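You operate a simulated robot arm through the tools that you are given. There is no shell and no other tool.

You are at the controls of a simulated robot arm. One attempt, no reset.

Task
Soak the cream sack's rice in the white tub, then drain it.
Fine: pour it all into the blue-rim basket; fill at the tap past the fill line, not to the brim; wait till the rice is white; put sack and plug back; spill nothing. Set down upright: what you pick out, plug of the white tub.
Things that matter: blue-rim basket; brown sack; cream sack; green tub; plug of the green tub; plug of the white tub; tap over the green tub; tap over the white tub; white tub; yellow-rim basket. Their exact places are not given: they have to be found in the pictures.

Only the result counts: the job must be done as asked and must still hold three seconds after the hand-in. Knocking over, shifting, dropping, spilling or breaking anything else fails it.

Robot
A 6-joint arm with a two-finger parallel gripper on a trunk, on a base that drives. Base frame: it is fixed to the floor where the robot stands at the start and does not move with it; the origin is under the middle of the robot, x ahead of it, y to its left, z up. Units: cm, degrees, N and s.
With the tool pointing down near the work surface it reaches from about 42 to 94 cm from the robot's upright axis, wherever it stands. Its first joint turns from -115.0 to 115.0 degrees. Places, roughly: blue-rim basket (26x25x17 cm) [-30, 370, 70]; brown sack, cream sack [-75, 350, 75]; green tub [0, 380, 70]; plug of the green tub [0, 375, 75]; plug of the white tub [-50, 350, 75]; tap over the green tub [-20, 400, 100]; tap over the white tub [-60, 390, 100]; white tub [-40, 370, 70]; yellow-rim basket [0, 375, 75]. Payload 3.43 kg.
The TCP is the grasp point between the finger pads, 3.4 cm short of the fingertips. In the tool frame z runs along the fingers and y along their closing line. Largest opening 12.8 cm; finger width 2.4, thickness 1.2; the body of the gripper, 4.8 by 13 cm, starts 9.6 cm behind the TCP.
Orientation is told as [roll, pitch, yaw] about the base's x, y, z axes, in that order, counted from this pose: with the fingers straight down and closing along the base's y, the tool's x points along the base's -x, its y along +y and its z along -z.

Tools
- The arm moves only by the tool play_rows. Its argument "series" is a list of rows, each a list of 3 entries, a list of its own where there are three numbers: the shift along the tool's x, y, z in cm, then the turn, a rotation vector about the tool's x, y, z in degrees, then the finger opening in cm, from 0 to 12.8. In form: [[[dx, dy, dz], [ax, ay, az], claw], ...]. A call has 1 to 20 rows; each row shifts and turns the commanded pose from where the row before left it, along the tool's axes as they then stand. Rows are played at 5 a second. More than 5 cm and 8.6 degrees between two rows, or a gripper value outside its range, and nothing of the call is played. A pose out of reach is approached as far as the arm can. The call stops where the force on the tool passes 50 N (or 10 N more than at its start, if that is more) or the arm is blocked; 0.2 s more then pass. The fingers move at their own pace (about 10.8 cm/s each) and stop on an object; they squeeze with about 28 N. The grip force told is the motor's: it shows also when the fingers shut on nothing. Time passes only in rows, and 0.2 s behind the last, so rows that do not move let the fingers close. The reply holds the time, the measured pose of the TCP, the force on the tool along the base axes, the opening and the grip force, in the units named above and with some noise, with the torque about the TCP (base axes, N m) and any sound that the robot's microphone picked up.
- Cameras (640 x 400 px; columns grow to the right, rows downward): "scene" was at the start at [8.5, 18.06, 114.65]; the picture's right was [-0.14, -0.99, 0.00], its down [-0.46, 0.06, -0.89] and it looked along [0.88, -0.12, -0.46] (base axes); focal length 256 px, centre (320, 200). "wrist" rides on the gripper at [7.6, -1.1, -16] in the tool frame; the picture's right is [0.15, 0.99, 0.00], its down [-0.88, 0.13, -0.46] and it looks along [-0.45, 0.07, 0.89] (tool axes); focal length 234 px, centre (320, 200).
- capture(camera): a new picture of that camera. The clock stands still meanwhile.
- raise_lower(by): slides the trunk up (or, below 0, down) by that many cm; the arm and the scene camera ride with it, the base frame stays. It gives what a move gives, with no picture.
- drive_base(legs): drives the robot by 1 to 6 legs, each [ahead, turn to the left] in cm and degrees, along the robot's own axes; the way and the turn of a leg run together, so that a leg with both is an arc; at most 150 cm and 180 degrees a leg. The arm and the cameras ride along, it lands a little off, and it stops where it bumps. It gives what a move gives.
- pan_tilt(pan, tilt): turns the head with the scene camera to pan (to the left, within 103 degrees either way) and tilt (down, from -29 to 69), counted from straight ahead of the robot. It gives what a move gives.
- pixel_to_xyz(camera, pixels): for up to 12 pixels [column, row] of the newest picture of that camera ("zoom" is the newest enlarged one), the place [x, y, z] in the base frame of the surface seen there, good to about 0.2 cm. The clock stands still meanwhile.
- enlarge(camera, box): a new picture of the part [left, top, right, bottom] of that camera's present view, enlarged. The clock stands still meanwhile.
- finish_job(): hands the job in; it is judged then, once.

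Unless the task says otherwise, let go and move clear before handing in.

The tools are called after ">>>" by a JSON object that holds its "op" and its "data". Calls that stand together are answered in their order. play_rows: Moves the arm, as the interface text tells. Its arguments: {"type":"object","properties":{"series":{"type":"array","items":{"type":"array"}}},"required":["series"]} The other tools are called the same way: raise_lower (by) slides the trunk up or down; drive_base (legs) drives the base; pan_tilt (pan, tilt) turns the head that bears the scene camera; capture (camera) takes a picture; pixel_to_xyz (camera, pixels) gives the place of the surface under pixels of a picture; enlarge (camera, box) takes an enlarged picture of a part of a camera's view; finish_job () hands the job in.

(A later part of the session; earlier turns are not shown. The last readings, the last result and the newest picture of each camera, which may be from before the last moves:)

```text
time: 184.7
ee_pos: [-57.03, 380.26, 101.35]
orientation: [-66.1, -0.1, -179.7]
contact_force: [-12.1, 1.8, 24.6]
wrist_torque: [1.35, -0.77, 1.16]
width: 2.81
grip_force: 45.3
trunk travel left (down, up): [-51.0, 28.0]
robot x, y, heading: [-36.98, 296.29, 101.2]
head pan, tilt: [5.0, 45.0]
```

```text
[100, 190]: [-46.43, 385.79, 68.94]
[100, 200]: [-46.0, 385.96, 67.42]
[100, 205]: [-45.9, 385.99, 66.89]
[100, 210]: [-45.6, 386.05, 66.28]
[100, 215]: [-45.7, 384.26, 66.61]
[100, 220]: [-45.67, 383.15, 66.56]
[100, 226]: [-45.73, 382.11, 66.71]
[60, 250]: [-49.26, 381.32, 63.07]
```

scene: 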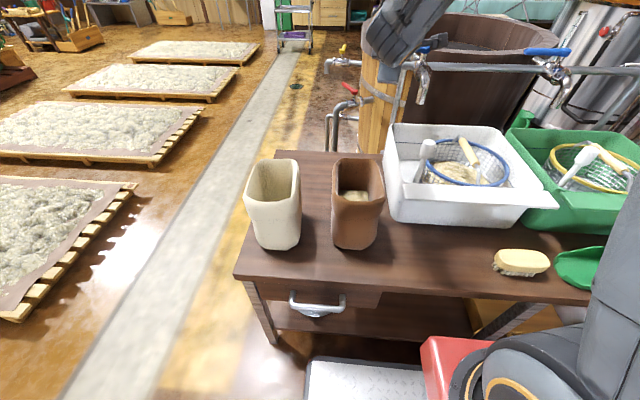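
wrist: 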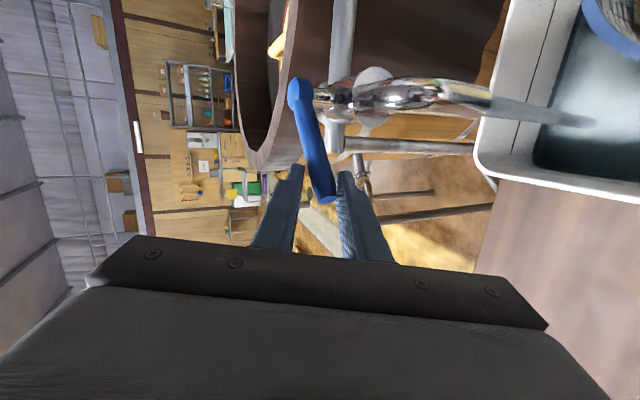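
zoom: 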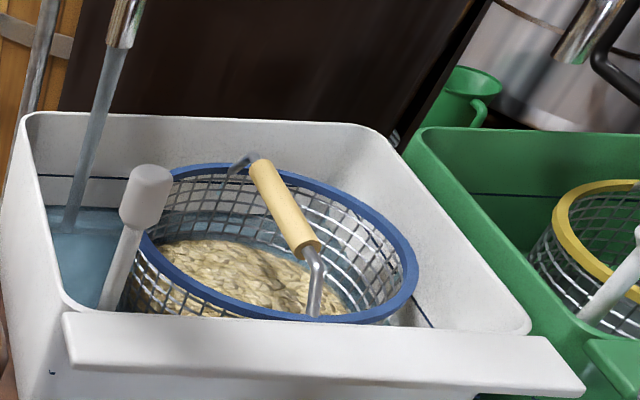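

Level 66.6 at t=184.7, so it rises 0.4 cm/s. I wait another 8 s.

>>> {"op": "play_rows", "data": {"series": [[[0, 0, 0], [0, 0, 0], 0], [[0, 0, 0], [0, 0, 0], 0], [[0, 0, 0], [0, 0, 0], 0], [[0, 0, 0], [0, 0, 0], 0], [[0, 0, 0], [0, 0, 0], 0], [[0, 0, 0], [0, 0, 0], 0], [[0, 0, 0], [0, 0, 0], 0], [[0, 0, 0], [0, 0, 0], 0], [[0, 0, 0], [0, 0, 0], 0], [[0, 0, 0], [0, 0, 0], 0], [[0, 0, 0], [0, 0, 0], 0], [[0, 0, 0], [0, 0, 0], 0], [[0, 0, 0], [0, 0, 0], 0], [[0, 0, 0], [0, 0, 0], 0], [[0, 0, 0], [0, 0, 0], 0], [[0, 0, 0], [0, 0, 0], 0], [[0, 0, 0], [0, 0, 0], 0], [[0, 0, 0], [0, 0, 0], 0], [[0, 0, 0], [0, 0, 0], 0], [[0, 0, 0], [0, 0, 0], 0]]}}

>>> {"op": "play_rows", "data": {"series": [[[0, 0, 0], [0, 0, 0], 0], [[0, 0, 0], [0, 0, 0], 0], [[0, 0, 0], [0, 0, 0], 0], [[0, 0, 0], [0, 0, 0], 0], [[0, 0, 0], [0, 0, 0], 0], [[0, 0, 0], [0, 0, 0], 0], [[0, 0, 0], [0, 0, 0], 0], [[0, 0, 0], [0, 0, 0], 0], [[0, 0, 0], [0, 0, 0], 0], [[0, 0, 0], [0, 0, 0], 0], [[0, 0, 0], [0, 0, 0], 0], [[0, 0, 0], [0, 0, 0], 0], [[0, 0, 0], [0, 0, 0], 0], [[0, 0, 0], [0, 0, 0], 0], [[0, 0, 0], [0, 0, 0], 0]]}}

>>> {"op": "enlarge", "data": {"camera": "scene", "box": [400, 90, 560, 210]}}

>>> {"op": "pixel_to_xyz", "data": {"camera": "zoom", "pixels": [[100, 170], [100, 180], [100, 185], [100, 190], [100, 195], [100, 200], [100, 210], [60, 240]]}}

>>> {"op": "capture", "data": {"camera": "wrist"}}

```text
time: 188.9
ee_pos: [-57.03, 380.38, 101.38]
orientation: [-66.0, 0.0, -179.8]
contact_force: [-13.9, -1.3, 25.4]
wrist_torque: [1.34, -0.76, 1.21]
width: 2.82
grip_force: 44.9
trunk travel left (down, up): [-51.0, 28.0]
robot x, y, heading: [-36.94, 296.8, 101.1]
head pan, tilt: [5.0, 45.0]
```

```text
time: 192.1
ee_pos: [-57.05, 380.33, 101.33]
orientation: [-65.9, 0.1, -179.7]
contact_force: [-15.5, -1.9, 24.4]
wrist_torque: [1.37, -0.74, 1.15]
width: 2.85
grip_force: 44.9
trunk travel left (down, up): [-51.0, 28.0]
robot x, y, heading: [-36.99, 296.91, 101.2]
head pan, tilt: [5.0, 45.0]
```

```text
3.33 times, centred on (480, 150) of scene
```

zoom: 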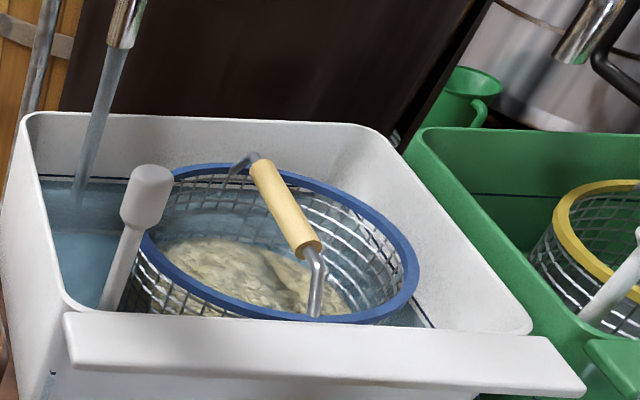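

```text
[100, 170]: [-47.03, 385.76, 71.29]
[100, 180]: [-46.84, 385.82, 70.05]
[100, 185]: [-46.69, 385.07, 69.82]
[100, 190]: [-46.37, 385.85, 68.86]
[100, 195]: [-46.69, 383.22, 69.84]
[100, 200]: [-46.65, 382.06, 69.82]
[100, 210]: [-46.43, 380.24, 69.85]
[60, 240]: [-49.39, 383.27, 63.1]
```

```text
taken
```

wrist: 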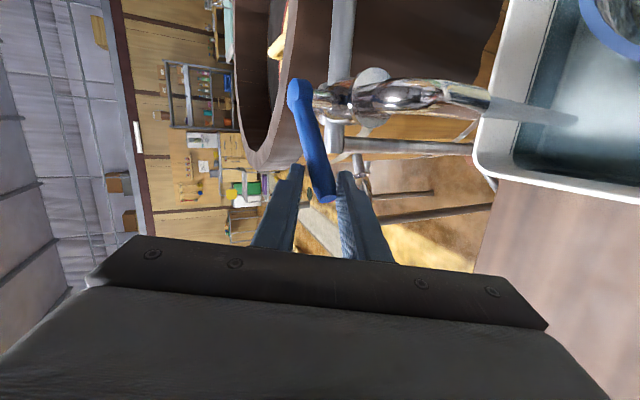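

Level 69.8 at t=192.1, rising 0.44 cm/s. I wait 4.2 s more, then push the lever back along its arc to close the tap.

>>> {"op": "play_rows", "data": {"series": [[[0, 0, 0], [0, 0, 0], 0], [[0, 0, 0], [0, 0, 0], 0], [[0, 0, 0], [0, 0, 0], 0], [[0, 0, 0], [0, 0, 0], 0], [[0, 0, 0], [0, 0, 0], 0], [[0, 0, 0], [0, 0, 0], 0], [[0, 0, 0], [0, 0, 0], 0], [[0, 0, 0], [0, 0, 0], 0], [[0, 0, 0], [0, 0, 0], 0], [[0, 0, 0], [0, 0, 0], 0], [[0, 0, 0], [0, 0, 0], 0], [[0, 0, 0], [0, 0, 0], 0], [[0, 0, 0], [0, 0, 0], 0], [[0, 0, 0], [0, 0, 0], 0], [[0, 0, 0], [0, 0, 0], 0], [[0, 0, 0], [0, 0, 0], 0], [[0, 0, 0], [0, 0, 0], 0], [[0, 0, 0], [0, 0, 0], 0], [[0, 0, 0], [0, 0, 0], 0], [[0, 0, 0], [0, 0, 0], 0]]}}

>>> {"op": "play_rows", "data": {"series": [[[-0.5, -0.246, 0.547], [0, 0, 0], 0], [[-0.45, -0.246, 0.547], [0, 0, 0], 0], [[-0.42, -0.246, 0.547], [0, 0, 0], 0], [[-0.2, -0.3, 0.666], [0, 0, 0], 0], [[-0.18, -0.3, 0.666], [0, 0, 0], 0], [[-0.15, -0.3, 0.666], [0, 0, 0], 0], [[-0.12, -0.3, 0.666], [0, 0, 0], 0], [[-0.15, -0.226, 0.5], [0, 0, 0], 0], [[-0.14, -0.205, 0.456], [0, 0, 0], 0], [[0, -0.205, 0.456], [0, 0, 0], 0], [[0, 0, 0], [0, 0, 0], 0]]}}

>>> {"op": "enlarge", "data": {"camera": "scene", "box": [360, 20, 560, 220]}}

>>> {"op": "capture", "data": {"camera": "wrist"}}

```text
time: 196.3
ee_pos: [-56.97, 380.37, 101.3]
orientation: [-65.8, 0.1, -179.7]
contact_force: [-14.1, -3.6, 24.6]
wrist_torque: [1.38, -0.73, 1.04]
width: 2.85
grip_force: 45.0
trunk travel left (down, up): [-51.0, 28.0]
robot x, y, heading: [-37.32, 296.39, 100.9]
head pan, tilt: [5.0, 45.0]
```

```text
time: 197.4
ee_pos: [-59.26, 382.98, 101.05]
orientation: [-65.6, 0.0, -179.2]
contact_force: [-11.0, -10.3, 6.5]
wrist_torque: [0.57, -0.39, -0.26]
width: 2.43
grip_force: 45.2
trunk travel left (down, up): [-51.0, 28.0]
robot x, y, heading: [-37.24, 296.5, 101.3]
head pan, tilt: [5.0, 45.0]
stopped in row 5: the force on the tool passed its limit at 67 N (the readings are from after the stop); the commanded pose is now the measured one
```

```text
2.00 times, centred on (460, 120) of scene
```

zoom: 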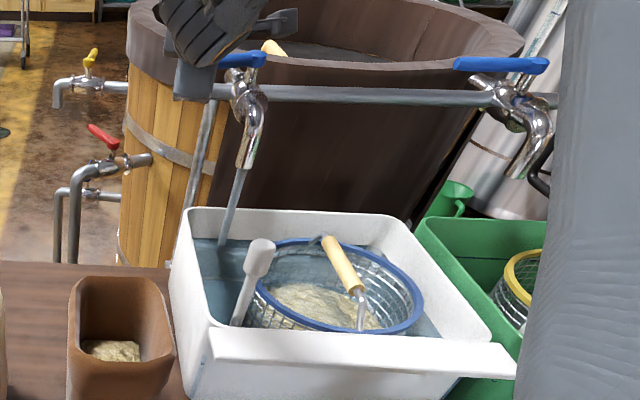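

```text
taken
```

wrist: 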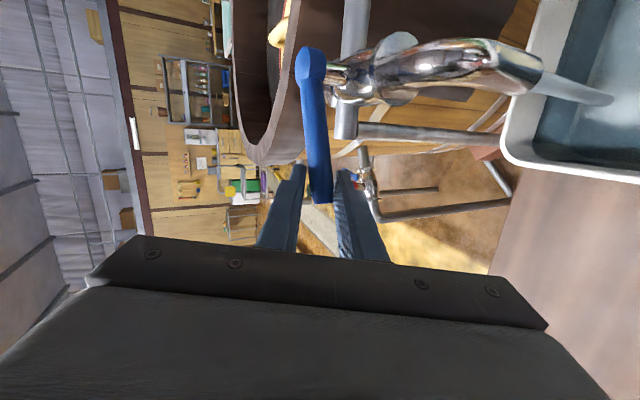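

The push stopped on a force peak of 67 N because my path pulled the lever outward; the tap is still partly open. I correct sideways and continue pushing in smaller steps.

>>> {"op": "play_rows", "data": {"series": [[[0.35, -0.1, 0.25], [0, 0, 0], 0], [[0, -0.164, 0.365], [0, 0, 0], 0], [[0, -0.164, 0.365], [0, 0, 0], 0], [[-0.05, -0.164, 0.365], [0, 0, 0], 0], [[-0.05, -0.164, 0.365], [0, 0, 0], 0], [[-0.05, -0.164, 0.365], [0, 0, 0], 0], [[-0.05, -0.164, 0.365], [0, 0, 0], 0], [[-0.05, -0.164, 0.365], [0, 0, 0], 0], [[0, -0.164, 0.365], [0, 0, 0], 0]]}}

>>> {"op": "enlarge", "data": {"camera": "scene", "box": [360, 20, 560, 220]}}

>>> {"op": "capture", "data": {"camera": "wrist"}}

```text
time: 198.1
ee_pos: [-59.5, 383.51, 100.89]
orientation: [-65.5, 0.2, -178.6]
contact_force: [-9.6, -11.6, 4.3]
wrist_torque: [0.55, -0.63, -0.44]
width: 2.39
grip_force: 44.9
trunk travel left (down, up): [-51.0, 28.0]
robot x, y, heading: [-37.31, 296.3, 101.7]
head pan, tilt: [5.0, 45.0]
stopped in row 3: the force on the tool passed its limit at 52 N (the readings are from after the stop); the commanded pose is now the measured one
```

```text
2.00 times, centred on (460, 120) of scene
```

zoom: 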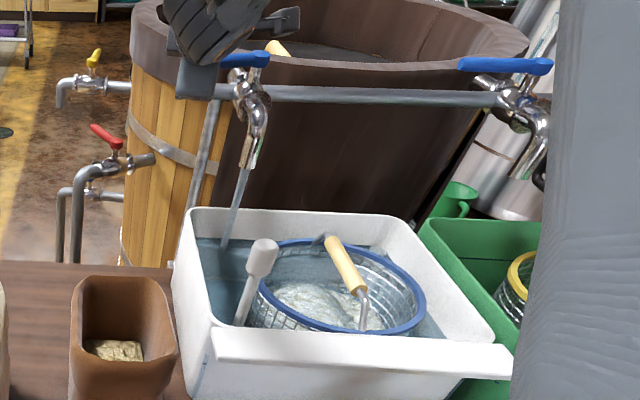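

```text
taken
```

wrist: 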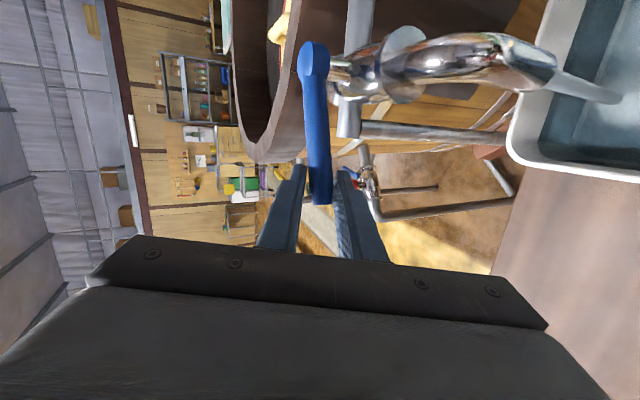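

Gripping makes the lever bind (52 N peak). I quickly let go, back off 5 cm, close the fingers and push the lever's front face with the fingertips instead.

>>> {"op": "play_rows", "data": {"series": [[[0, 0, 0], [0, 0, 0], 6], [[0, 0, 0], [0, 0, 0], 6], [[1.0, 0.535, -2.78], [0, 0, 0], 6], [[1.0, 0.535, -2.78], [0, 0, 0], 3], [[0, 0, 0], [0, 0, 0], 0], [[0, -0.37, 0.82], [0, 0, 0], 0], [[0, -0.37, 0.82], [0, 0, 0], 0], [[0, -0.205, 0.456], [0, 0, 0], 0], [[0, -0.205, 0.456], [0, 0, 0], 0], [[0, -0.205, 0.456], [0, 0, 0], 0], [[0, -0.205, 0.456], [0, 0, 0], 0], [[0, -0.205, 0.456], [0, 0, 0], 0], [[0, -0.205, 0.456], [0, 0, 0], 0], [[0, -0.205, 0.456], [0, 0, 0], 0], [[0, -0.205, 0.456], [0, 0, 0], 0]]}}

>>> {"op": "enlarge", "data": {"camera": "scene", "box": [360, 20, 560, 220]}}

>>> {"op": "capture", "data": {"camera": "wrist"}}

```text
time: 201.4
ee_pos: [-57.43, 383.77, 102.14]
orientation: [-65.3, 0.0, -178.6]
contact_force: [6.6, -31.4, 11.5]
wrist_torque: [0.0, 0.01, 0.19]
width: 0.01
grip_force: 28.5
trunk travel left (down, up): [-51.0, 28.0]
robot x, y, heading: [-36.96, 296.56, 101.6]
head pan, tilt: [5.0, 45.0]
stopped in row 15: the force on the tool passed its limit at 53 N (the readings are from after the stop); the commanded pose is now the measured one
```

```text
2.00 times, centred on (460, 120) of scene
```

zoom: 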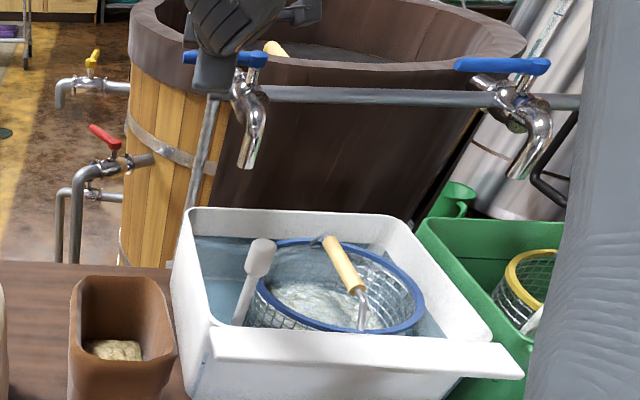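

```text
taken
```

wrist: 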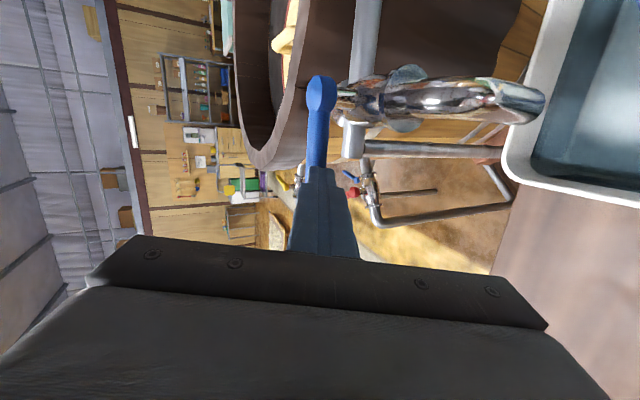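

The stream has stopped and the lever points left again. I back the fingers off 6 cm and measure the water level.

>>> {"op": "play_rows", "data": {"series": [[[0, 0.6, -1.4], [0, 0, 0], 0], [[0, 0.8, -1.8], [0, 0, 0], 0], [[0, 0.8, -1.8], [0, 0, 0], 0], [[0, 0.8, -1.8], [0, 0, 0], 0]]}}

>>> {"op": "enlarge", "data": {"camera": "scene", "box": [400, 90, 560, 210]}}

>>> {"op": "pixel_to_xyz", "data": {"camera": "zoom", "pixels": [[90, 150], [90, 158], [90, 164], [90, 170], [90, 176], [90, 182], [90, 190], [90, 200], [200, 240], [60, 260]]}}

```text
time: 202.4
ee_pos: [-57.05, 376.33, 101.93]
orientation: [-65.2, 0.0, -178.7]
contact_force: [0.1, 0.6, -0.2]
wrist_torque: [0.04, 0.01, 0.0]
width: 0.01
grip_force: 28.2
trunk travel left (down, up): [-51.0, 28.0]
robot x, y, heading: [-36.83, 296.29, 101.4]
head pan, tilt: [5.0, 45.0]
```

```text
3.33 times, centred on (480, 150) of scene
```

zoom: 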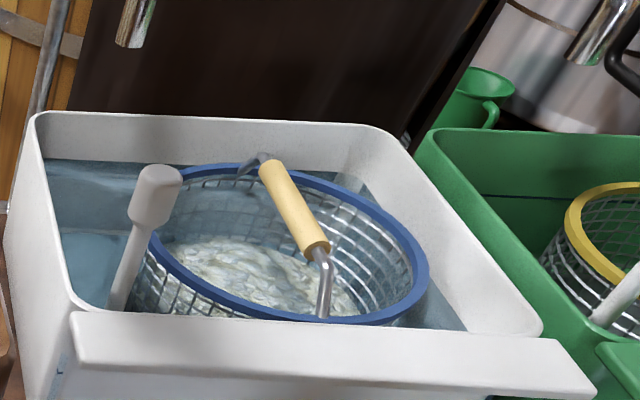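

```text
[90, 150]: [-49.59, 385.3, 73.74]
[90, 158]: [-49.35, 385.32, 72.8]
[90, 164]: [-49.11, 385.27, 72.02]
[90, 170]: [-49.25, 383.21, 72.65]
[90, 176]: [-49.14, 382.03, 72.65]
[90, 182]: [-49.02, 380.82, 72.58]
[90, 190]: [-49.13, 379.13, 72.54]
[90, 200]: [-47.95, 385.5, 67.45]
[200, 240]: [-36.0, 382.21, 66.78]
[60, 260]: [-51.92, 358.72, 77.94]
```

Level is z≈72.6, above the fill line (70.5) and well under the brim (78), and the tap is shut. While the rice soaks I raise the trunk, bring the hand back over the plug and point it down.

>>> {"op": "raise_lower", "data": {"by": 12}}

>>> {"op": "play_rows", "data": {"series": [[[1.5, 1.15, -2.5], [0, 0, 0], 6], [[1.5, 1.15, -2.5], [0, 0, 0], 6], [[1.5, 1.15, -2.5], [0, 0, 0], 6], [[1.5, 1.15, -2.5], [0, 0, 0], 6], [[1.5, 1.15, -2.5], [0, 0, 0], 6], [[1.5, 1.15, -2.5], [0, 0, 0], 6], [[1.5, 1.15, -2.5], [0, 0, 0], 6], [[0, 0, 0], [-8, 0, 0], 6], [[0, 0, 0], [-8, 0, 0], 6], [[0, 0, 0], [-8, 0, 0], 6], [[0, 0, 0], [-8, 0, 0], 6], [[0, 0, 0], [-8, 0, 0], 6], [[0, 0, 0], [-8, 0, 0], 6], [[0, 0, 0], [-8, 0, 0], 6], [[0, 0, 0], [-8, 0, 0], 6], [[0, 0, 0], [-1.3, 0, 0], 6], [[0, 0, 0], [0, 0, 0], 6]]}}

>>> {"op": "capture", "data": {"camera": "scene"}}

>>> {"op": "capture", "data": {"camera": "wrist"}}

```text
time: 203.9
ee_pos: [-57.21, 376.53, 113.93]
orientation: [-65.2, 0.1, -178.6]
contact_force: [0.0, 0.1, 0.4]
wrist_torque: [0.0, 0.02, 0.01]
width: 0.02
grip_force: 28.3
trunk travel left (down, up): [-63.0, 16.0]
robot x, y, heading: [-37.21, 296.58, 101.4]
head pan, tilt: [5.0, 45.0]
```

```text
time: 207.5
ee_pos: [-44.79, 357.64, 113.99]
orientation: [-12.1, 2.3, 178.6]
contact_force: [-0.1, 0.2, -0.1]
wrist_torque: [-0.02, 0.02, 0.01]
width: 6.02
grip_force: 0.2
out of reach, approached as far as the arm can: row 9, 10, 11
trunk travel left (down, up): [-63.0, 16.0]
robot x, y, heading: [-36.9, 296.54, 101.5]
head pan, tilt: [5.0, 45.0]
```

```text
taken
```

scene: 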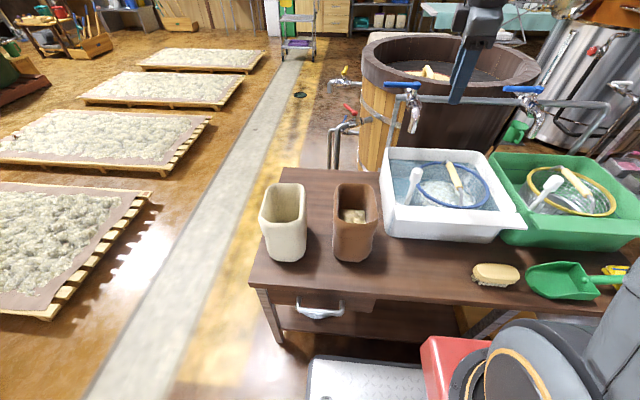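

```text
taken
```

wrist: 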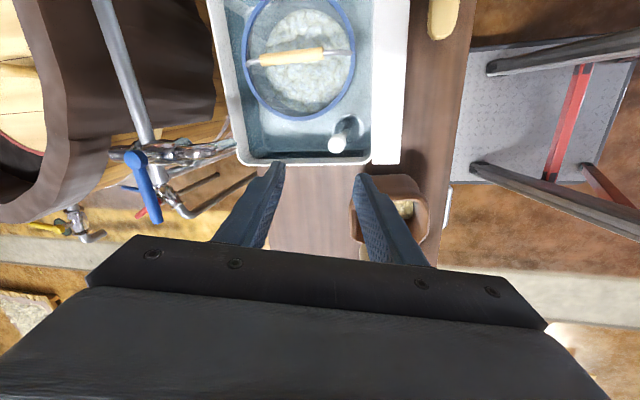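

Pose is nearly tool-down (roll -12). I straighten it and look at the rice colour.

>>> {"op": "play_rows", "data": {"series": [[[0, 0, 0], [-6, 0, 0], 6], [[0, 0, 0], [-6, 0, 0], 6], [[0, 0, 0], [0, 0, 0], 6]]}}

>>> {"op": "enlarge", "data": {"camera": "scene", "box": [370, 130, 530, 250]}}

>>> {"op": "capture", "data": {"camera": "wrist"}}

```text
time: 208.3
ee_pos: [-44.71, 357.78, 113.78]
orientation: [-0.1, 2.3, 178.6]
contact_force: [-0.6, -0.2, -0.3]
wrist_torque: [-0.03, -0.03, 0.02]
width: 6.01
grip_force: 0.0
trunk travel left (down, up): [-63.0, 16.0]
robot x, y, heading: [-37.05, 296.68, 101.6]
head pan, tilt: [5.0, 45.0]
```

```text
3.33 times, centred on (450, 190) of scene
```

zoom: 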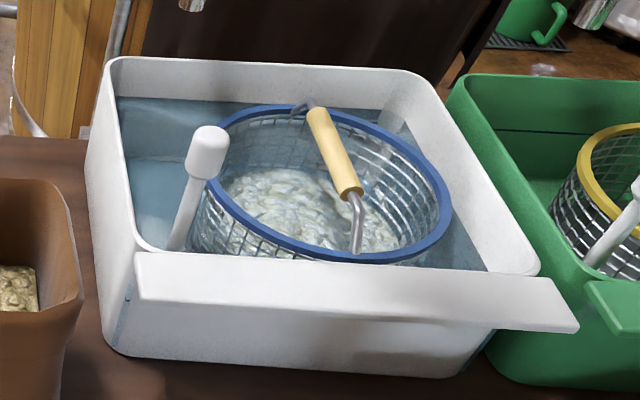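

```text
taken
```

wrist: 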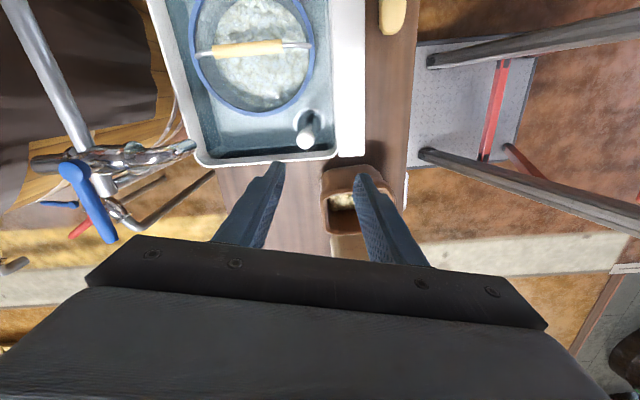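

The rice is paling but still has yellowish grains. I measure the plug's head precisely from both cameras while waiting.

>>> {"op": "pixel_to_xyz", "data": {"camera": "zoom", "pixels": [[210, 132], [195, 140], [226, 140], [207, 150], [203, 170], [192, 195], [183, 225], [212, 165]]}}

>>> {"op": "pixel_to_xyz", "data": {"camera": "wrist", "pixels": [[305, 140], [299, 140], [312, 140], [305, 134], [305, 147], [308, 128], [310, 118], [250, 160], [335, 150]]}}

>>> {"op": "play_rows", "data": {"series": [[[0, 0, 0], [0, 0, 0], 6], [[0, 0, 0], [0, 0, 0], 6], [[0, 0, 0], [0, 0, 0], 6], [[0, 0, 0], [0, 0, 0], 6], [[0, 0, 0], [0, 0, 0], 6], [[0, 0, 0], [0, 0, 0], 6], [[0, 0, 0], [0, 0, 0], 6], [[0, 0, 0], [0, 0, 0], 6], [[0, 0, 0], [0, 0, 0], 6], [[0, 0, 0], [0, 0, 0], 6], [[0, 0, 0], [0, 0, 0], 6], [[0, 0, 0], [0, 0, 0], 6], [[0, 0, 0], [0, 0, 0], 6], [[0, 0, 0], [0, 0, 0], 6], [[0, 0, 0], [0, 0, 0], 6], [[0, 0, 0], [0, 0, 0], 6], [[0, 0, 0], [0, 0, 0], 6], [[0, 0, 0], [0, 0, 0], 6], [[0, 0, 0], [0, 0, 0], 6], [[0, 0, 0], [0, 0, 0], 6]]}}

>>> {"op": "enlarge", "data": {"camera": "scene", "box": [370, 130, 530, 250]}}

```text
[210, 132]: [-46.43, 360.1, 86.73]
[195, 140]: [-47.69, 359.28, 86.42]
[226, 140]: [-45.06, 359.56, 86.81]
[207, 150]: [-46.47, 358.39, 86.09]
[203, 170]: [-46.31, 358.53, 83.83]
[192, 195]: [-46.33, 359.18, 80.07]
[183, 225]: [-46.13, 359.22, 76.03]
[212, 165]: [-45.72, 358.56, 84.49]
```

```text
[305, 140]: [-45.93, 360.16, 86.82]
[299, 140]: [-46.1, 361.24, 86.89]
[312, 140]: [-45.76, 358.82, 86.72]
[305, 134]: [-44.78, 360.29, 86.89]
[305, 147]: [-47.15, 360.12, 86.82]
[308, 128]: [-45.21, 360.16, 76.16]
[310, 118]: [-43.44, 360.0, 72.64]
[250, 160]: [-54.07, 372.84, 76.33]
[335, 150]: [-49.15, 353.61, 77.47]
```

```text
time: 212.5
ee_pos: [-44.63, 357.81, 113.84]
orientation: [-0.2, 2.4, 178.6]
contact_force: [-0.6, 0.2, 0.0]
wrist_torque: [0.01, -0.02, 0.02]
width: 5.97
grip_force: 0.1
trunk travel left (down, up): [-63.0, 16.0]
robot x, y, heading: [-37.04, 295.98, 101.5]
head pan, tilt: [5.0, 45.0]
```

```text
3.33 times, centred on (450, 190) of scene
```

zoom: 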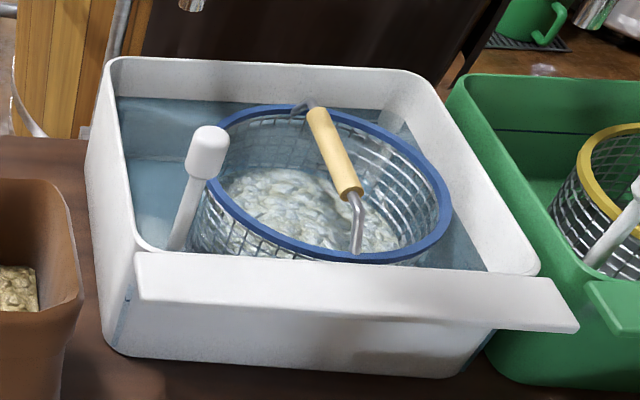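

The plug axis is at about (-46.35,359.9), head Ø≈2.7 cm, top z 86.9; water steady at 72.6. I zoom in on the rice colour.

>>> {"op": "enlarge", "data": {"camera": "scene", "box": [415, 160, 485, 205]}}

>>> {"op": "enlarge", "data": {"camera": "wrist", "box": [180, 0, 340, 130]}}

```text
8.89 times, centred on (450, 182) of scene
```

zoom: 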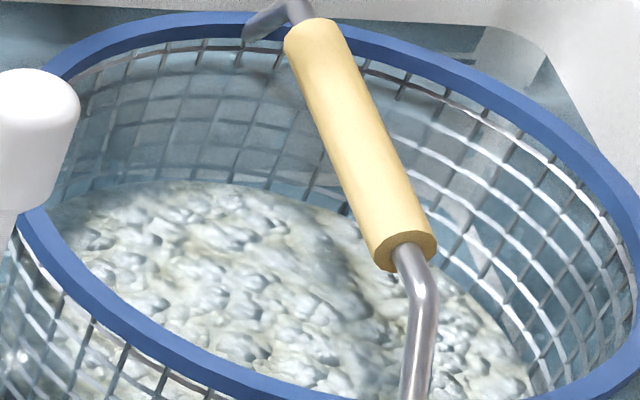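

```text
3.08 times, centred on (260, 65) of wrist
```

zoom: 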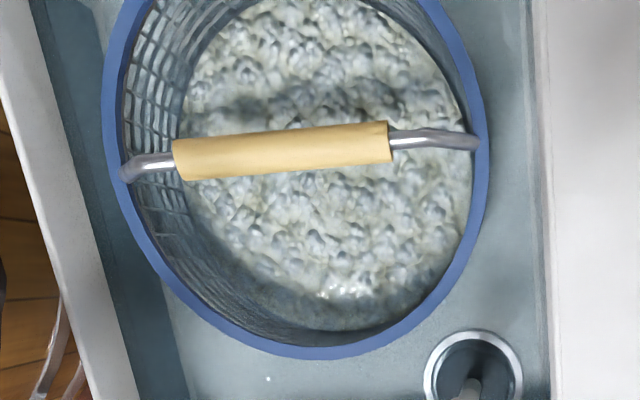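

The rice looks nearly white under the water. I line the open gripper up over the plug axis and lower it around the head without closing yet.

>>> {"op": "play_rows", "data": {"series": [[[-0.87, -1.03, 0], [0, -2.3, 0], 6], [[-0.87, -1.03, 0], [0, 0, 0], 6], [[0, 0, 0], [0, 0, 0], 6]]}}

>>> {"op": "raise_lower", "data": {"by": -20}}

>>> {"op": "capture", "data": {"camera": "wrist"}}

>>> {"op": "pixel_to_xyz", "data": {"camera": "wrist", "pixels": [[320, 165], [310, 165], [330, 165], [320, 155], [320, 175], [315, 150], [325, 150], [320, 140]]}}

```text
time: 213.3
ee_pos: [-46.3, 359.65, 113.95]
orientation: [-0.1, 0.0, 178.6]
contact_force: [0.6, -0.2, -0.2]
wrist_torque: [-0.02, 0.0, 0.0]
width: 6.02
grip_force: 0.1
trunk travel left (down, up): [-63.0, 16.0]
robot x, y, heading: [-36.8, 296.81, 101.6]
head pan, tilt: [5.0, 45.0]
```

```text
time: 215.5
ee_pos: [-46.45, 359.8, 93.98]
orientation: [-0.2, 0.0, 178.6]
contact_force: [0.0, -0.1, 0.6]
wrist_torque: [0.03, -0.02, -0.01]
width: 6.01
grip_force: 0.0
trunk travel left (down, up): [-43.0, 36.0]
robot x, y, heading: [-37.4, 296.63, 101.8]
head pan, tilt: [5.0, 45.0]
```

```text
taken
```

wrist: 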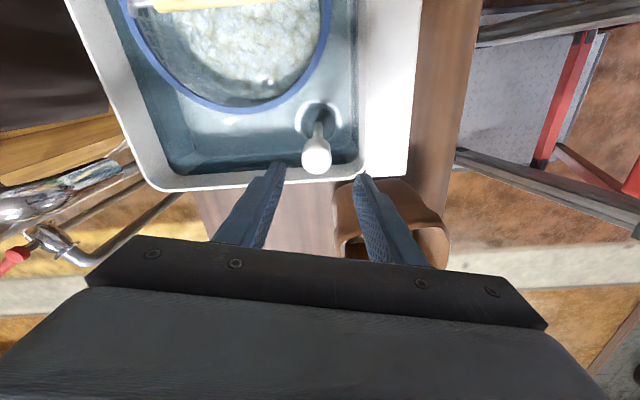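

```text
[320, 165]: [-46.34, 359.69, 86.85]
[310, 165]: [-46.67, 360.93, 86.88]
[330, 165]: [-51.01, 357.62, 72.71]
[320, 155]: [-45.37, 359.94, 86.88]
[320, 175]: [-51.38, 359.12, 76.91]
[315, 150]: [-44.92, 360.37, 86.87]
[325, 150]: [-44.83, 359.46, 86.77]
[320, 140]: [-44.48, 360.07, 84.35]
```

>>> {"op": "enlarge", "data": {"camera": "wrist", "box": [280, 80, 360, 190]}}

>>> {"op": "pixel_to_xyz", "data": {"camera": "wrist", "pixels": [[304, 160], [308, 160], [316, 160], [324, 160], [329, 160], [316, 148], [316, 152], [316, 168], [316, 172]]}}

```text
3.64 times, centred on (320, 135) of wrist
```

zoom: 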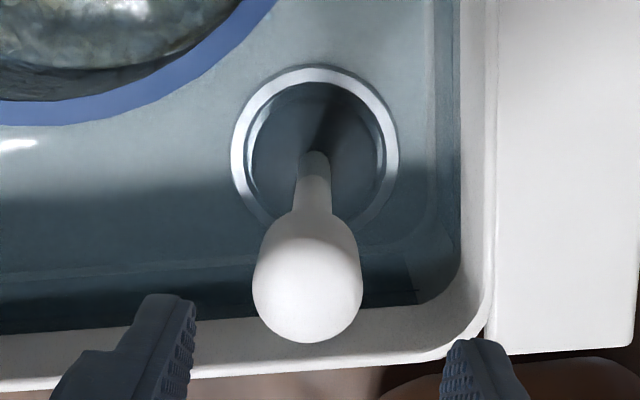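

```text
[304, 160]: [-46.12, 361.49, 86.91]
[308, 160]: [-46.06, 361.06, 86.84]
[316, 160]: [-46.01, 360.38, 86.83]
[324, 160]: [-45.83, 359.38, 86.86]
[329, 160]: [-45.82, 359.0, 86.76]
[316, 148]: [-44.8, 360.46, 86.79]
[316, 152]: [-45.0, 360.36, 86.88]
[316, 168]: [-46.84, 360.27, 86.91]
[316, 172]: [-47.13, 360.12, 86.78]
```

The plug head centre is about (-46.1,360.1). I trim the position by 0.3 cm, lower the gripper around the head and look at the rice again.

>>> {"op": "play_rows", "data": {"series": [[[0.25, -0.32, 0], [0, 0, 0], 6], [[0, 0, 0], [0, 0, 0], 6]]}}

>>> {"op": "raise_lower", "data": {"by": -9.3}}

>>> {"op": "capture", "data": {"camera": "wrist"}}

>>> {"op": "capture", "data": {"camera": "scene"}}

```text
time: 216.1
ee_pos: [-46.17, 360.05, 93.92]
orientation: [-0.1, 0.1, 178.6]
contact_force: [0.9, 1.1, 0.3]
wrist_torque: [-0.01, 0.0, 0.01]
width: 6.0
grip_force: 0.0
trunk travel left (down, up): [-43.0, 36.0]
robot x, y, heading: [-37.34, 296.31, 101.9]
head pan, tilt: [5.0, 45.0]
```

```text
time: 217.3
ee_pos: [-46.13, 360.06, 84.76]
orientation: [-0.3, -0.1, 178.7]
contact_force: [-0.4, -0.3, 0.4]
wrist_torque: [0.0, 0.01, -0.04]
width: 6.02
grip_force: 0.1
trunk travel left (down, up): [-33.7, 45.3]
robot x, y, heading: [-36.94, 296.96, 101.8]
head pan, tilt: [5.0, 45.0]
```

```text
taken
```

wrist: 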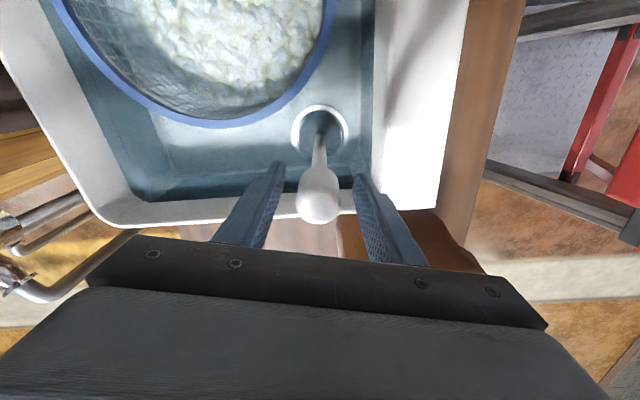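

```text
taken
```

scene: 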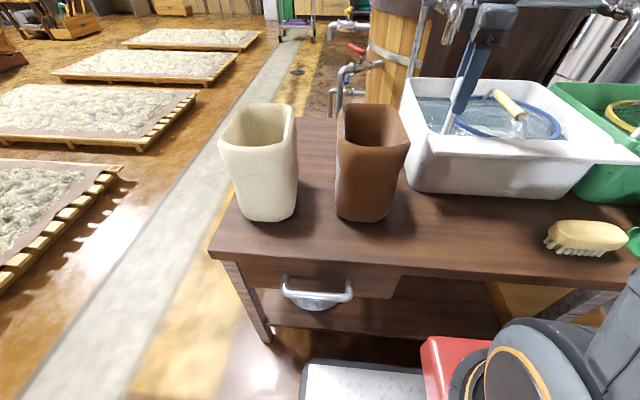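

The plug head is centred between the fingers (283 and 357, head at 318). I wait about 8 s more and watch the rice colour in the wrist view.

>>> {"op": "enlarge", "data": {"camera": "wrist", "box": [140, 0, 340, 110]}}

>>> {"op": "play_rows", "data": {"series": [[[0, 0, 0], [0, 0, 0], 6], [[0, 0, 0], [0, 0, 0], 6], [[0, 0, 0], [0, 0, 0], 6], [[0, 0, 0], [0, 0, 0], 6], [[0, 0, 0], [0, 0, 0], 6], [[0, 0, 0], [0, 0, 0], 6], [[0, 0, 0], [0, 0, 0], 6], [[0, 0, 0], [0, 0, 0], 6], [[0, 0, 0], [0, 0, 0], 6], [[0, 0, 0], [0, 0, 0], 6], [[0, 0, 0], [0, 0, 0], 6], [[0, 0, 0], [0, 0, 0], 6], [[0, 0, 0], [0, 0, 0], 6], [[0, 0, 0], [0, 0, 0], 6], [[0, 0, 0], [0, 0, 0], 6], [[0, 0, 0], [0, 0, 0], 6], [[0, 0, 0], [0, 0, 0], 6], [[0, 0, 0], [0, 0, 0], 6], [[0, 0, 0], [0, 0, 0], 6], [[0, 0, 0], [0, 0, 0], 6]]}}

>>> {"op": "play_rows", "data": {"series": [[[0, 0, 0], [0, 0, 0], 6], [[0, 0, 0], [0, 0, 0], 6], [[0, 0, 0], [0, 0, 0], 6], [[0, 0, 0], [0, 0, 0], 6], [[0, 0, 0], [0, 0, 0], 6], [[0, 0, 0], [0, 0, 0], 6], [[0, 0, 0], [0, 0, 0], 6], [[0, 0, 0], [0, 0, 0], 6], [[0, 0, 0], [0, 0, 0], 6], [[0, 0, 0], [0, 0, 0], 6], [[0, 0, 0], [0, 0, 0], 6], [[0, 0, 0], [0, 0, 0], 6], [[0, 0, 0], [0, 0, 0], 6], [[0, 0, 0], [0, 0, 0], 6], [[0, 0, 0], [0, 0, 0], 6], [[0, 0, 0], [0, 0, 0], 6], [[0, 0, 0], [0, 0, 0], 6], [[0, 0, 0], [0, 0, 0], 6], [[0, 0, 0], [0, 0, 0], 6], [[0, 0, 0], [0, 0, 0], 6]]}}

>>> {"op": "enlarge", "data": {"camera": "wrist", "box": [140, 0, 340, 110]}}

```text
3.20 times, centred on (240, 55) of wrist
```

zoom: 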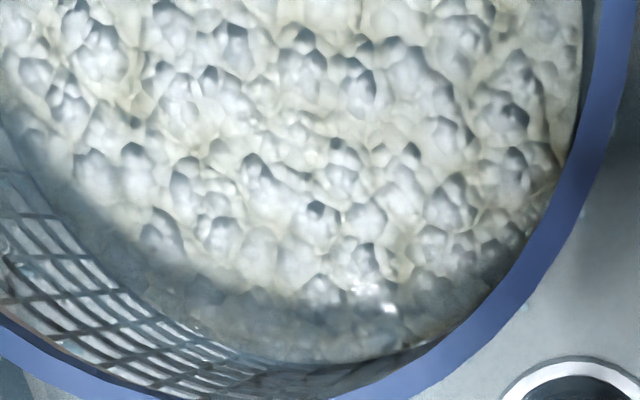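

```text
time: 221.5
ee_pos: [-46.13, 360.14, 84.82]
orientation: [-0.2, 0.0, 178.6]
contact_force: [-1.1, -0.1, -0.6]
wrist_torque: [-0.01, 0.01, -0.02]
width: 6.03
grip_force: 0.0
trunk travel left (down, up): [-33.7, 45.3]
robot x, y, heading: [-36.92, 296.6, 101.8]
head pan, tilt: [5.0, 45.0]
```

```text
time: 225.7
ee_pos: [-46.18, 360.09, 84.67]
orientation: [-0.2, 0.1, 178.6]
contact_force: [1.0, 0.3, -0.6]
wrist_torque: [0.01, -0.03, 0.02]
width: 6.01
grip_force: 0.0
trunk travel left (down, up): [-33.7, 45.3]
robot x, y, heading: [-37.04, 296.32, 101.5]
head pan, tilt: [5.0, 45.0]
```

```text
3.20 times, centred on (240, 55) of wrist
```

zoom: 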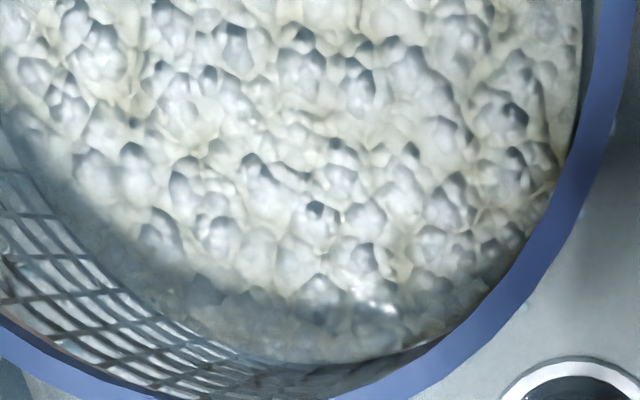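

The grains are nearly white, with the gaps still slightly cream. I wait another 12 s and compare.

>>> {"op": "play_rows", "data": {"series": [[[0, 0, 0], [0, 0, 0], 6], [[0, 0, 0], [0, 0, 0], 6], [[0, 0, 0], [0, 0, 0], 6], [[0, 0, 0], [0, 0, 0], 6], [[0, 0, 0], [0, 0, 0], 6], [[0, 0, 0], [0, 0, 0], 6], [[0, 0, 0], [0, 0, 0], 6], [[0, 0, 0], [0, 0, 0], 6], [[0, 0, 0], [0, 0, 0], 6], [[0, 0, 0], [0, 0, 0], 6], [[0, 0, 0], [0, 0, 0], 6], [[0, 0, 0], [0, 0, 0], 6], [[0, 0, 0], [0, 0, 0], 6], [[0, 0, 0], [0, 0, 0], 6], [[0, 0, 0], [0, 0, 0], 6], [[0, 0, 0], [0, 0, 0], 6], [[0, 0, 0], [0, 0, 0], 6], [[0, 0, 0], [0, 0, 0], 6], [[0, 0, 0], [0, 0, 0], 6], [[0, 0, 0], [0, 0, 0], 6]]}}

>>> {"op": "play_rows", "data": {"series": [[[0, 0, 0], [0, 0, 0], 6], [[0, 0, 0], [0, 0, 0], 6], [[0, 0, 0], [0, 0, 0], 6], [[0, 0, 0], [0, 0, 0], 6], [[0, 0, 0], [0, 0, 0], 6], [[0, 0, 0], [0, 0, 0], 6], [[0, 0, 0], [0, 0, 0], 6], [[0, 0, 0], [0, 0, 0], 6], [[0, 0, 0], [0, 0, 0], 6], [[0, 0, 0], [0, 0, 0], 6], [[0, 0, 0], [0, 0, 0], 6], [[0, 0, 0], [0, 0, 0], 6], [[0, 0, 0], [0, 0, 0], 6], [[0, 0, 0], [0, 0, 0], 6], [[0, 0, 0], [0, 0, 0], 6], [[0, 0, 0], [0, 0, 0], 6], [[0, 0, 0], [0, 0, 0], 6], [[0, 0, 0], [0, 0, 0], 6], [[0, 0, 0], [0, 0, 0], 6], [[0, 0, 0], [0, 0, 0], 6]]}}

>>> {"op": "play_rows", "data": {"series": [[[0, 0, 0], [0, 0, 0], 6], [[0, 0, 0], [0, 0, 0], 6], [[0, 0, 0], [0, 0, 0], 6], [[0, 0, 0], [0, 0, 0], 6], [[0, 0, 0], [0, 0, 0], 6], [[0, 0, 0], [0, 0, 0], 6], [[0, 0, 0], [0, 0, 0], 6], [[0, 0, 0], [0, 0, 0], 6], [[0, 0, 0], [0, 0, 0], 6], [[0, 0, 0], [0, 0, 0], 6], [[0, 0, 0], [0, 0, 0], 6], [[0, 0, 0], [0, 0, 0], 6], [[0, 0, 0], [0, 0, 0], 6], [[0, 0, 0], [0, 0, 0], 6], [[0, 0, 0], [0, 0, 0], 6], [[0, 0, 0], [0, 0, 0], 6], [[0, 0, 0], [0, 0, 0], 6], [[0, 0, 0], [0, 0, 0], 6], [[0, 0, 0], [0, 0, 0], 6], [[0, 0, 0], [0, 0, 0], 6]]}}

>>> {"op": "enlarge", "data": {"camera": "wrist", "box": [140, 0, 340, 110]}}

```text
time: 229.9
ee_pos: [-46.12, 360.09, 84.58]
orientation: [-0.3, 0.0, 178.6]
contact_force: [-0.7, 0.0, -1.2]
wrist_torque: [-0.03, 0.02, -0.02]
width: 5.98
grip_force: 0.1
trunk travel left (down, up): [-33.7, 45.3]
robot x, y, heading: [-37.36, 296.45, 101.7]
head pan, tilt: [5.0, 45.0]
```

```text
time: 234.1
ee_pos: [-46.13, 360.05, 84.57]
orientation: [-0.2, 0.1, 178.6]
contact_force: [0.2, -1.1, 0.0]
wrist_torque: [-0.02, 0.0, -0.01]
width: 6.0
grip_force: 0.0
trunk travel left (down, up): [-33.7, 45.3]
robot x, y, heading: [-36.99, 296.42, 101.6]
head pan, tilt: [5.0, 45.0]
```

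```text
time: 238.3
ee_pos: [-46.22, 360.17, 84.57]
orientation: [-0.2, 0.0, 178.7]
contact_force: [0.3, 0.1, -0.8]
wrist_torque: [-0.02, -0.01, 0.0]
width: 6.01
grip_force: 0.0
trunk travel left (down, up): [-33.7, 45.3]
robot x, y, heading: [-37.2, 296.37, 101.5]
head pan, tilt: [5.0, 45.0]
```

```text
3.20 times, centred on (240, 55) of wrist
```

zoom: 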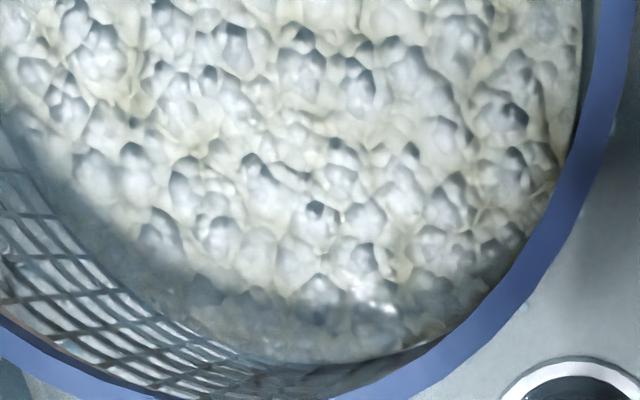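

The rice colour has not changed between t=225 and t=238: it is fully white now. I close the fingers on the plug's head.

>>> {"op": "play_rows", "data": {"series": [[[0, 0, 0], [0, 0, 0], 4], [[0, 0, 0], [0, 0, 0], 3.2], [[0, 0, 0], [0, 0, 0], 2], [[0, 0, 0], [0, 0, 0], 0], [[0, 0, 0], [0, 0, 0], 0], [[0, 0, 0], [0, 0, 0], 0]]}}

>>> {"op": "capture", "data": {"camera": "wrist"}}

```text
time: 239.7
ee_pos: [-46.16, 360.12, 84.59]
orientation: [-0.2, 0.0, 178.7]
contact_force: [0.5, 0.4, 0.4]
wrist_torque: [-0.07, 0.01, 0.01]
width: 3.15
grip_force: 28.6
trunk travel left (down, up): [-33.7, 45.3]
robot x, y, heading: [-37.23, 296.58, 101.3]
head pan, tilt: [5.0, 45.0]
```

```text
taken
```

wrist: 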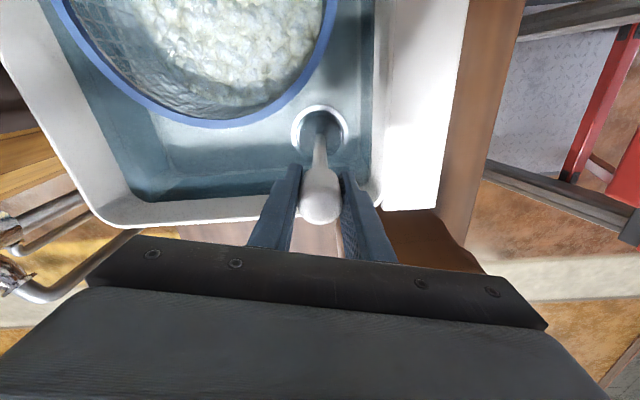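

The plug is gripped at 3.15 cm with no side force. I lift it straight up 5 cm with the trunk to let the water drain.

>>> {"op": "raise_lower", "data": {"by": 5}}

>>> {"op": "capture", "data": {"camera": "wrist"}}

>>> {"op": "capture", "data": {"camera": "scene"}}

```text
time: 240.7
ee_pos: [-46.17, 360.06, 89.59]
orientation: [-0.2, -0.1, 178.6]
contact_force: [-0.1, 0.0, -2.8]
wrist_torque: [0.08, -0.01, -0.02]
width: 3.16
grip_force: 28.1
trunk travel left (down, up): [-38.7, 40.3]
robot x, y, heading: [-37.18, 296.62, 101.8]
head pan, tilt: [5.0, 45.0]
```

```text
taken
```

wrist: 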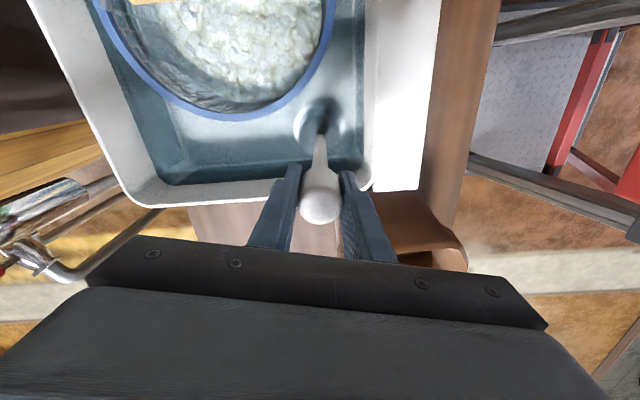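

```text
taken
```

scene: 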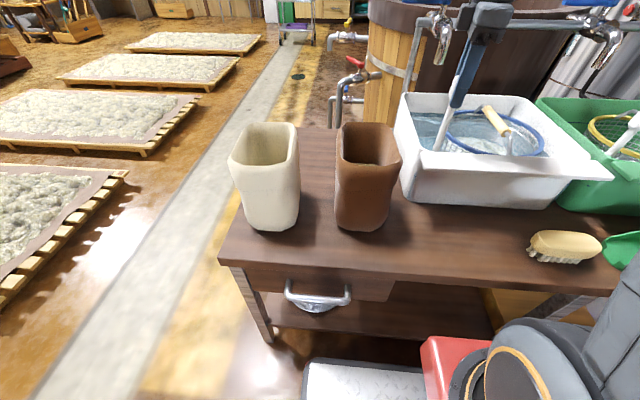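

The plug came out (-2.8 N). I raise it 3 cm more and wait while the tub drains.

>>> {"op": "raise_lower", "data": {"by": 3}}

>>> {"op": "play_rows", "data": {"series": [[[0, 0, 0], [0, 0, 0], 0], [[0, 0, 0], [0, 0, 0], 0], [[0, 0, 0], [0, 0, 0], 0], [[0, 0, 0], [0, 0, 0], 0], [[0, 0, 0], [0, 0, 0], 0], [[0, 0, 0], [0, 0, 0], 0], [[0, 0, 0], [0, 0, 0], 0], [[0, 0, 0], [0, 0, 0], 0], [[0, 0, 0], [0, 0, 0], 0], [[0, 0, 0], [0, 0, 0], 0], [[0, 0, 0], [0, 0, 0], 0], [[0, 0, 0], [0, 0, 0], 0], [[0, 0, 0], [0, 0, 0], 0], [[0, 0, 0], [0, 0, 0], 0], [[0, 0, 0], [0, 0, 0], 0], [[0, 0, 0], [0, 0, 0], 0], [[0, 0, 0], [0, 0, 0], 0], [[0, 0, 0], [0, 0, 0], 0], [[0, 0, 0], [0, 0, 0], 0], [[0, 0, 0], [0, 0, 0], 0]]}}

>>> {"op": "capture", "data": {"camera": "wrist"}}

>>> {"op": "enlarge", "data": {"camera": "scene", "box": [390, 60, 590, 220]}}

```text
time: 241.4
ee_pos: [-46.07, 360.16, 92.64]
orientation: [-0.2, 0.0, 178.5]
contact_force: [0.4, 0.4, -2.9]
wrist_torque: [-0.05, 0.01, 0.0]
width: 3.13
grip_force: 28.1
trunk travel left (down, up): [-41.7, 37.3]
robot x, y, heading: [-36.78, 296.36, 101.5]
head pan, tilt: [5.0, 45.0]
```

```text
time: 245.6
ee_pos: [-46.13, 360.12, 92.66]
orientation: [-0.3, 0.0, 178.5]
contact_force: [0.2, -1.3, -1.9]
wrist_torque: [-0.05, -0.01, 0.01]
width: 3.13
grip_force: 28.2
trunk travel left (down, up): [-41.7, 37.3]
robot x, y, heading: [-37.24, 296.48, 101.8]
head pan, tilt: [5.0, 45.0]
```

```text
taken
```

wrist: 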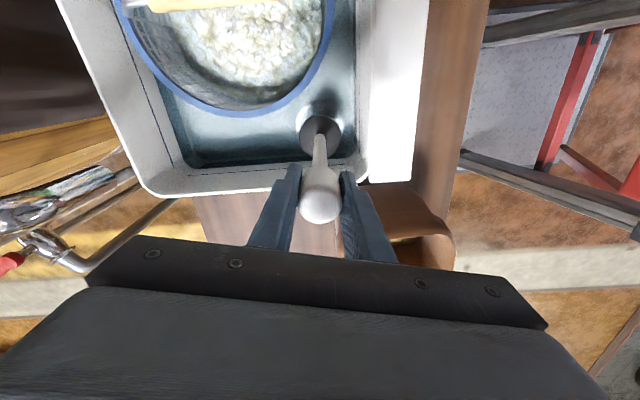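

```text
2.50 times, centred on (490, 140) of scene
```

zoom: 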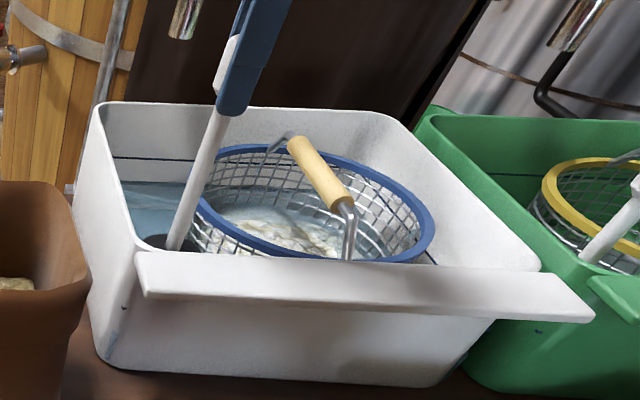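

The water is falling below the fill line. I keep holding the plug and wait on.

>>> {"op": "play_rows", "data": {"series": [[[0, 0, 0], [0, 0, 0], 0], [[0, 0, 0], [0, 0, 0], 0], [[0, 0, 0], [0, 0, 0], 0], [[0, 0, 0], [0, 0, 0], 0], [[0, 0, 0], [0, 0, 0], 0], [[0, 0, 0], [0, 0, 0], 0], [[0, 0, 0], [0, 0, 0], 0], [[0, 0, 0], [0, 0, 0], 0], [[0, 0, 0], [0, 0, 0], 0], [[0, 0, 0], [0, 0, 0], 0], [[0, 0, 0], [0, 0, 0], 0], [[0, 0, 0], [0, 0, 0], 0], [[0, 0, 0], [0, 0, 0], 0], [[0, 0, 0], [0, 0, 0], 0], [[0, 0, 0], [0, 0, 0], 0], [[0, 0, 0], [0, 0, 0], 0], [[0, 0, 0], [0, 0, 0], 0], [[0, 0, 0], [0, 0, 0], 0], [[0, 0, 0], [0, 0, 0], 0], [[0, 0, 0], [0, 0, 0], 0]]}}

>>> {"op": "play_rows", "data": {"series": [[[0, 0, 0], [0, 0, 0], 0], [[0, 0, 0], [0, 0, 0], 0], [[0, 0, 0], [0, 0, 0], 0], [[0, 0, 0], [0, 0, 0], 0], [[0, 0, 0], [0, 0, 0], 0], [[0, 0, 0], [0, 0, 0], 0], [[0, 0, 0], [0, 0, 0], 0], [[0, 0, 0], [0, 0, 0], 0], [[0, 0, 0], [0, 0, 0], 0], [[0, 0, 0], [0, 0, 0], 0], [[0, 0, 0], [0, 0, 0], 0], [[0, 0, 0], [0, 0, 0], 0], [[0, 0, 0], [0, 0, 0], 0], [[0, 0, 0], [0, 0, 0], 0], [[0, 0, 0], [0, 0, 0], 0], [[0, 0, 0], [0, 0, 0], 0], [[0, 0, 0], [0, 0, 0], 0], [[0, 0, 0], [0, 0, 0], 0], [[0, 0, 0], [0, 0, 0], 0], [[0, 0, 0], [0, 0, 0], 0]]}}

>>> {"op": "capture", "data": {"camera": "wrist"}}

>>> {"op": "enlarge", "data": {"camera": "scene", "box": [390, 60, 590, 220]}}

```text
time: 249.8
ee_pos: [-46.08, 360.11, 92.65]
orientation: [-0.2, 0.0, 178.6]
contact_force: [0.8, -1.0, -1.3]
wrist_torque: [-0.1, -0.01, 0.02]
width: 3.1
grip_force: 27.8
trunk travel left (down, up): [-41.7, 37.3]
robot x, y, heading: [-36.83, 296.88, 101.6]
head pan, tilt: [5.0, 45.0]
```

```text
time: 254.0
ee_pos: [-46.22, 360.12, 92.64]
orientation: [-0.2, 0.1, 178.6]
contact_force: [-0.3, -0.5, -3.3]
wrist_torque: [0.1, -0.02, 0.01]
width: 3.11
grip_force: 27.6
trunk travel left (down, up): [-41.7, 37.3]
robot x, y, heading: [-37.03, 296.46, 101.9]
head pan, tilt: [5.0, 45.0]
```

```text
taken
```

wrist: 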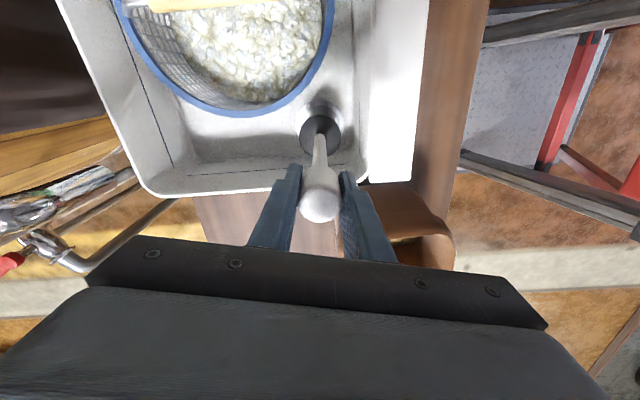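

```text
2.50 times, centred on (490, 140) of scene
```

zoom: 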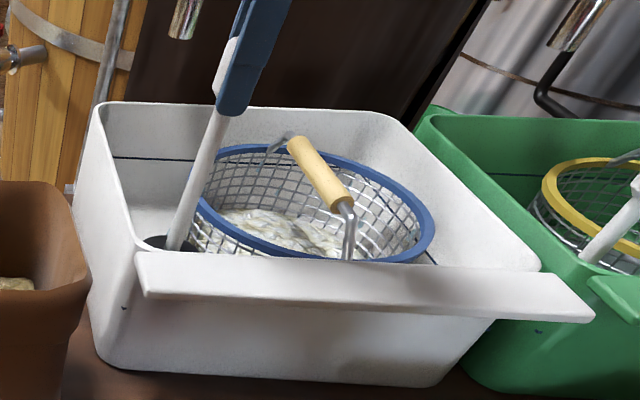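

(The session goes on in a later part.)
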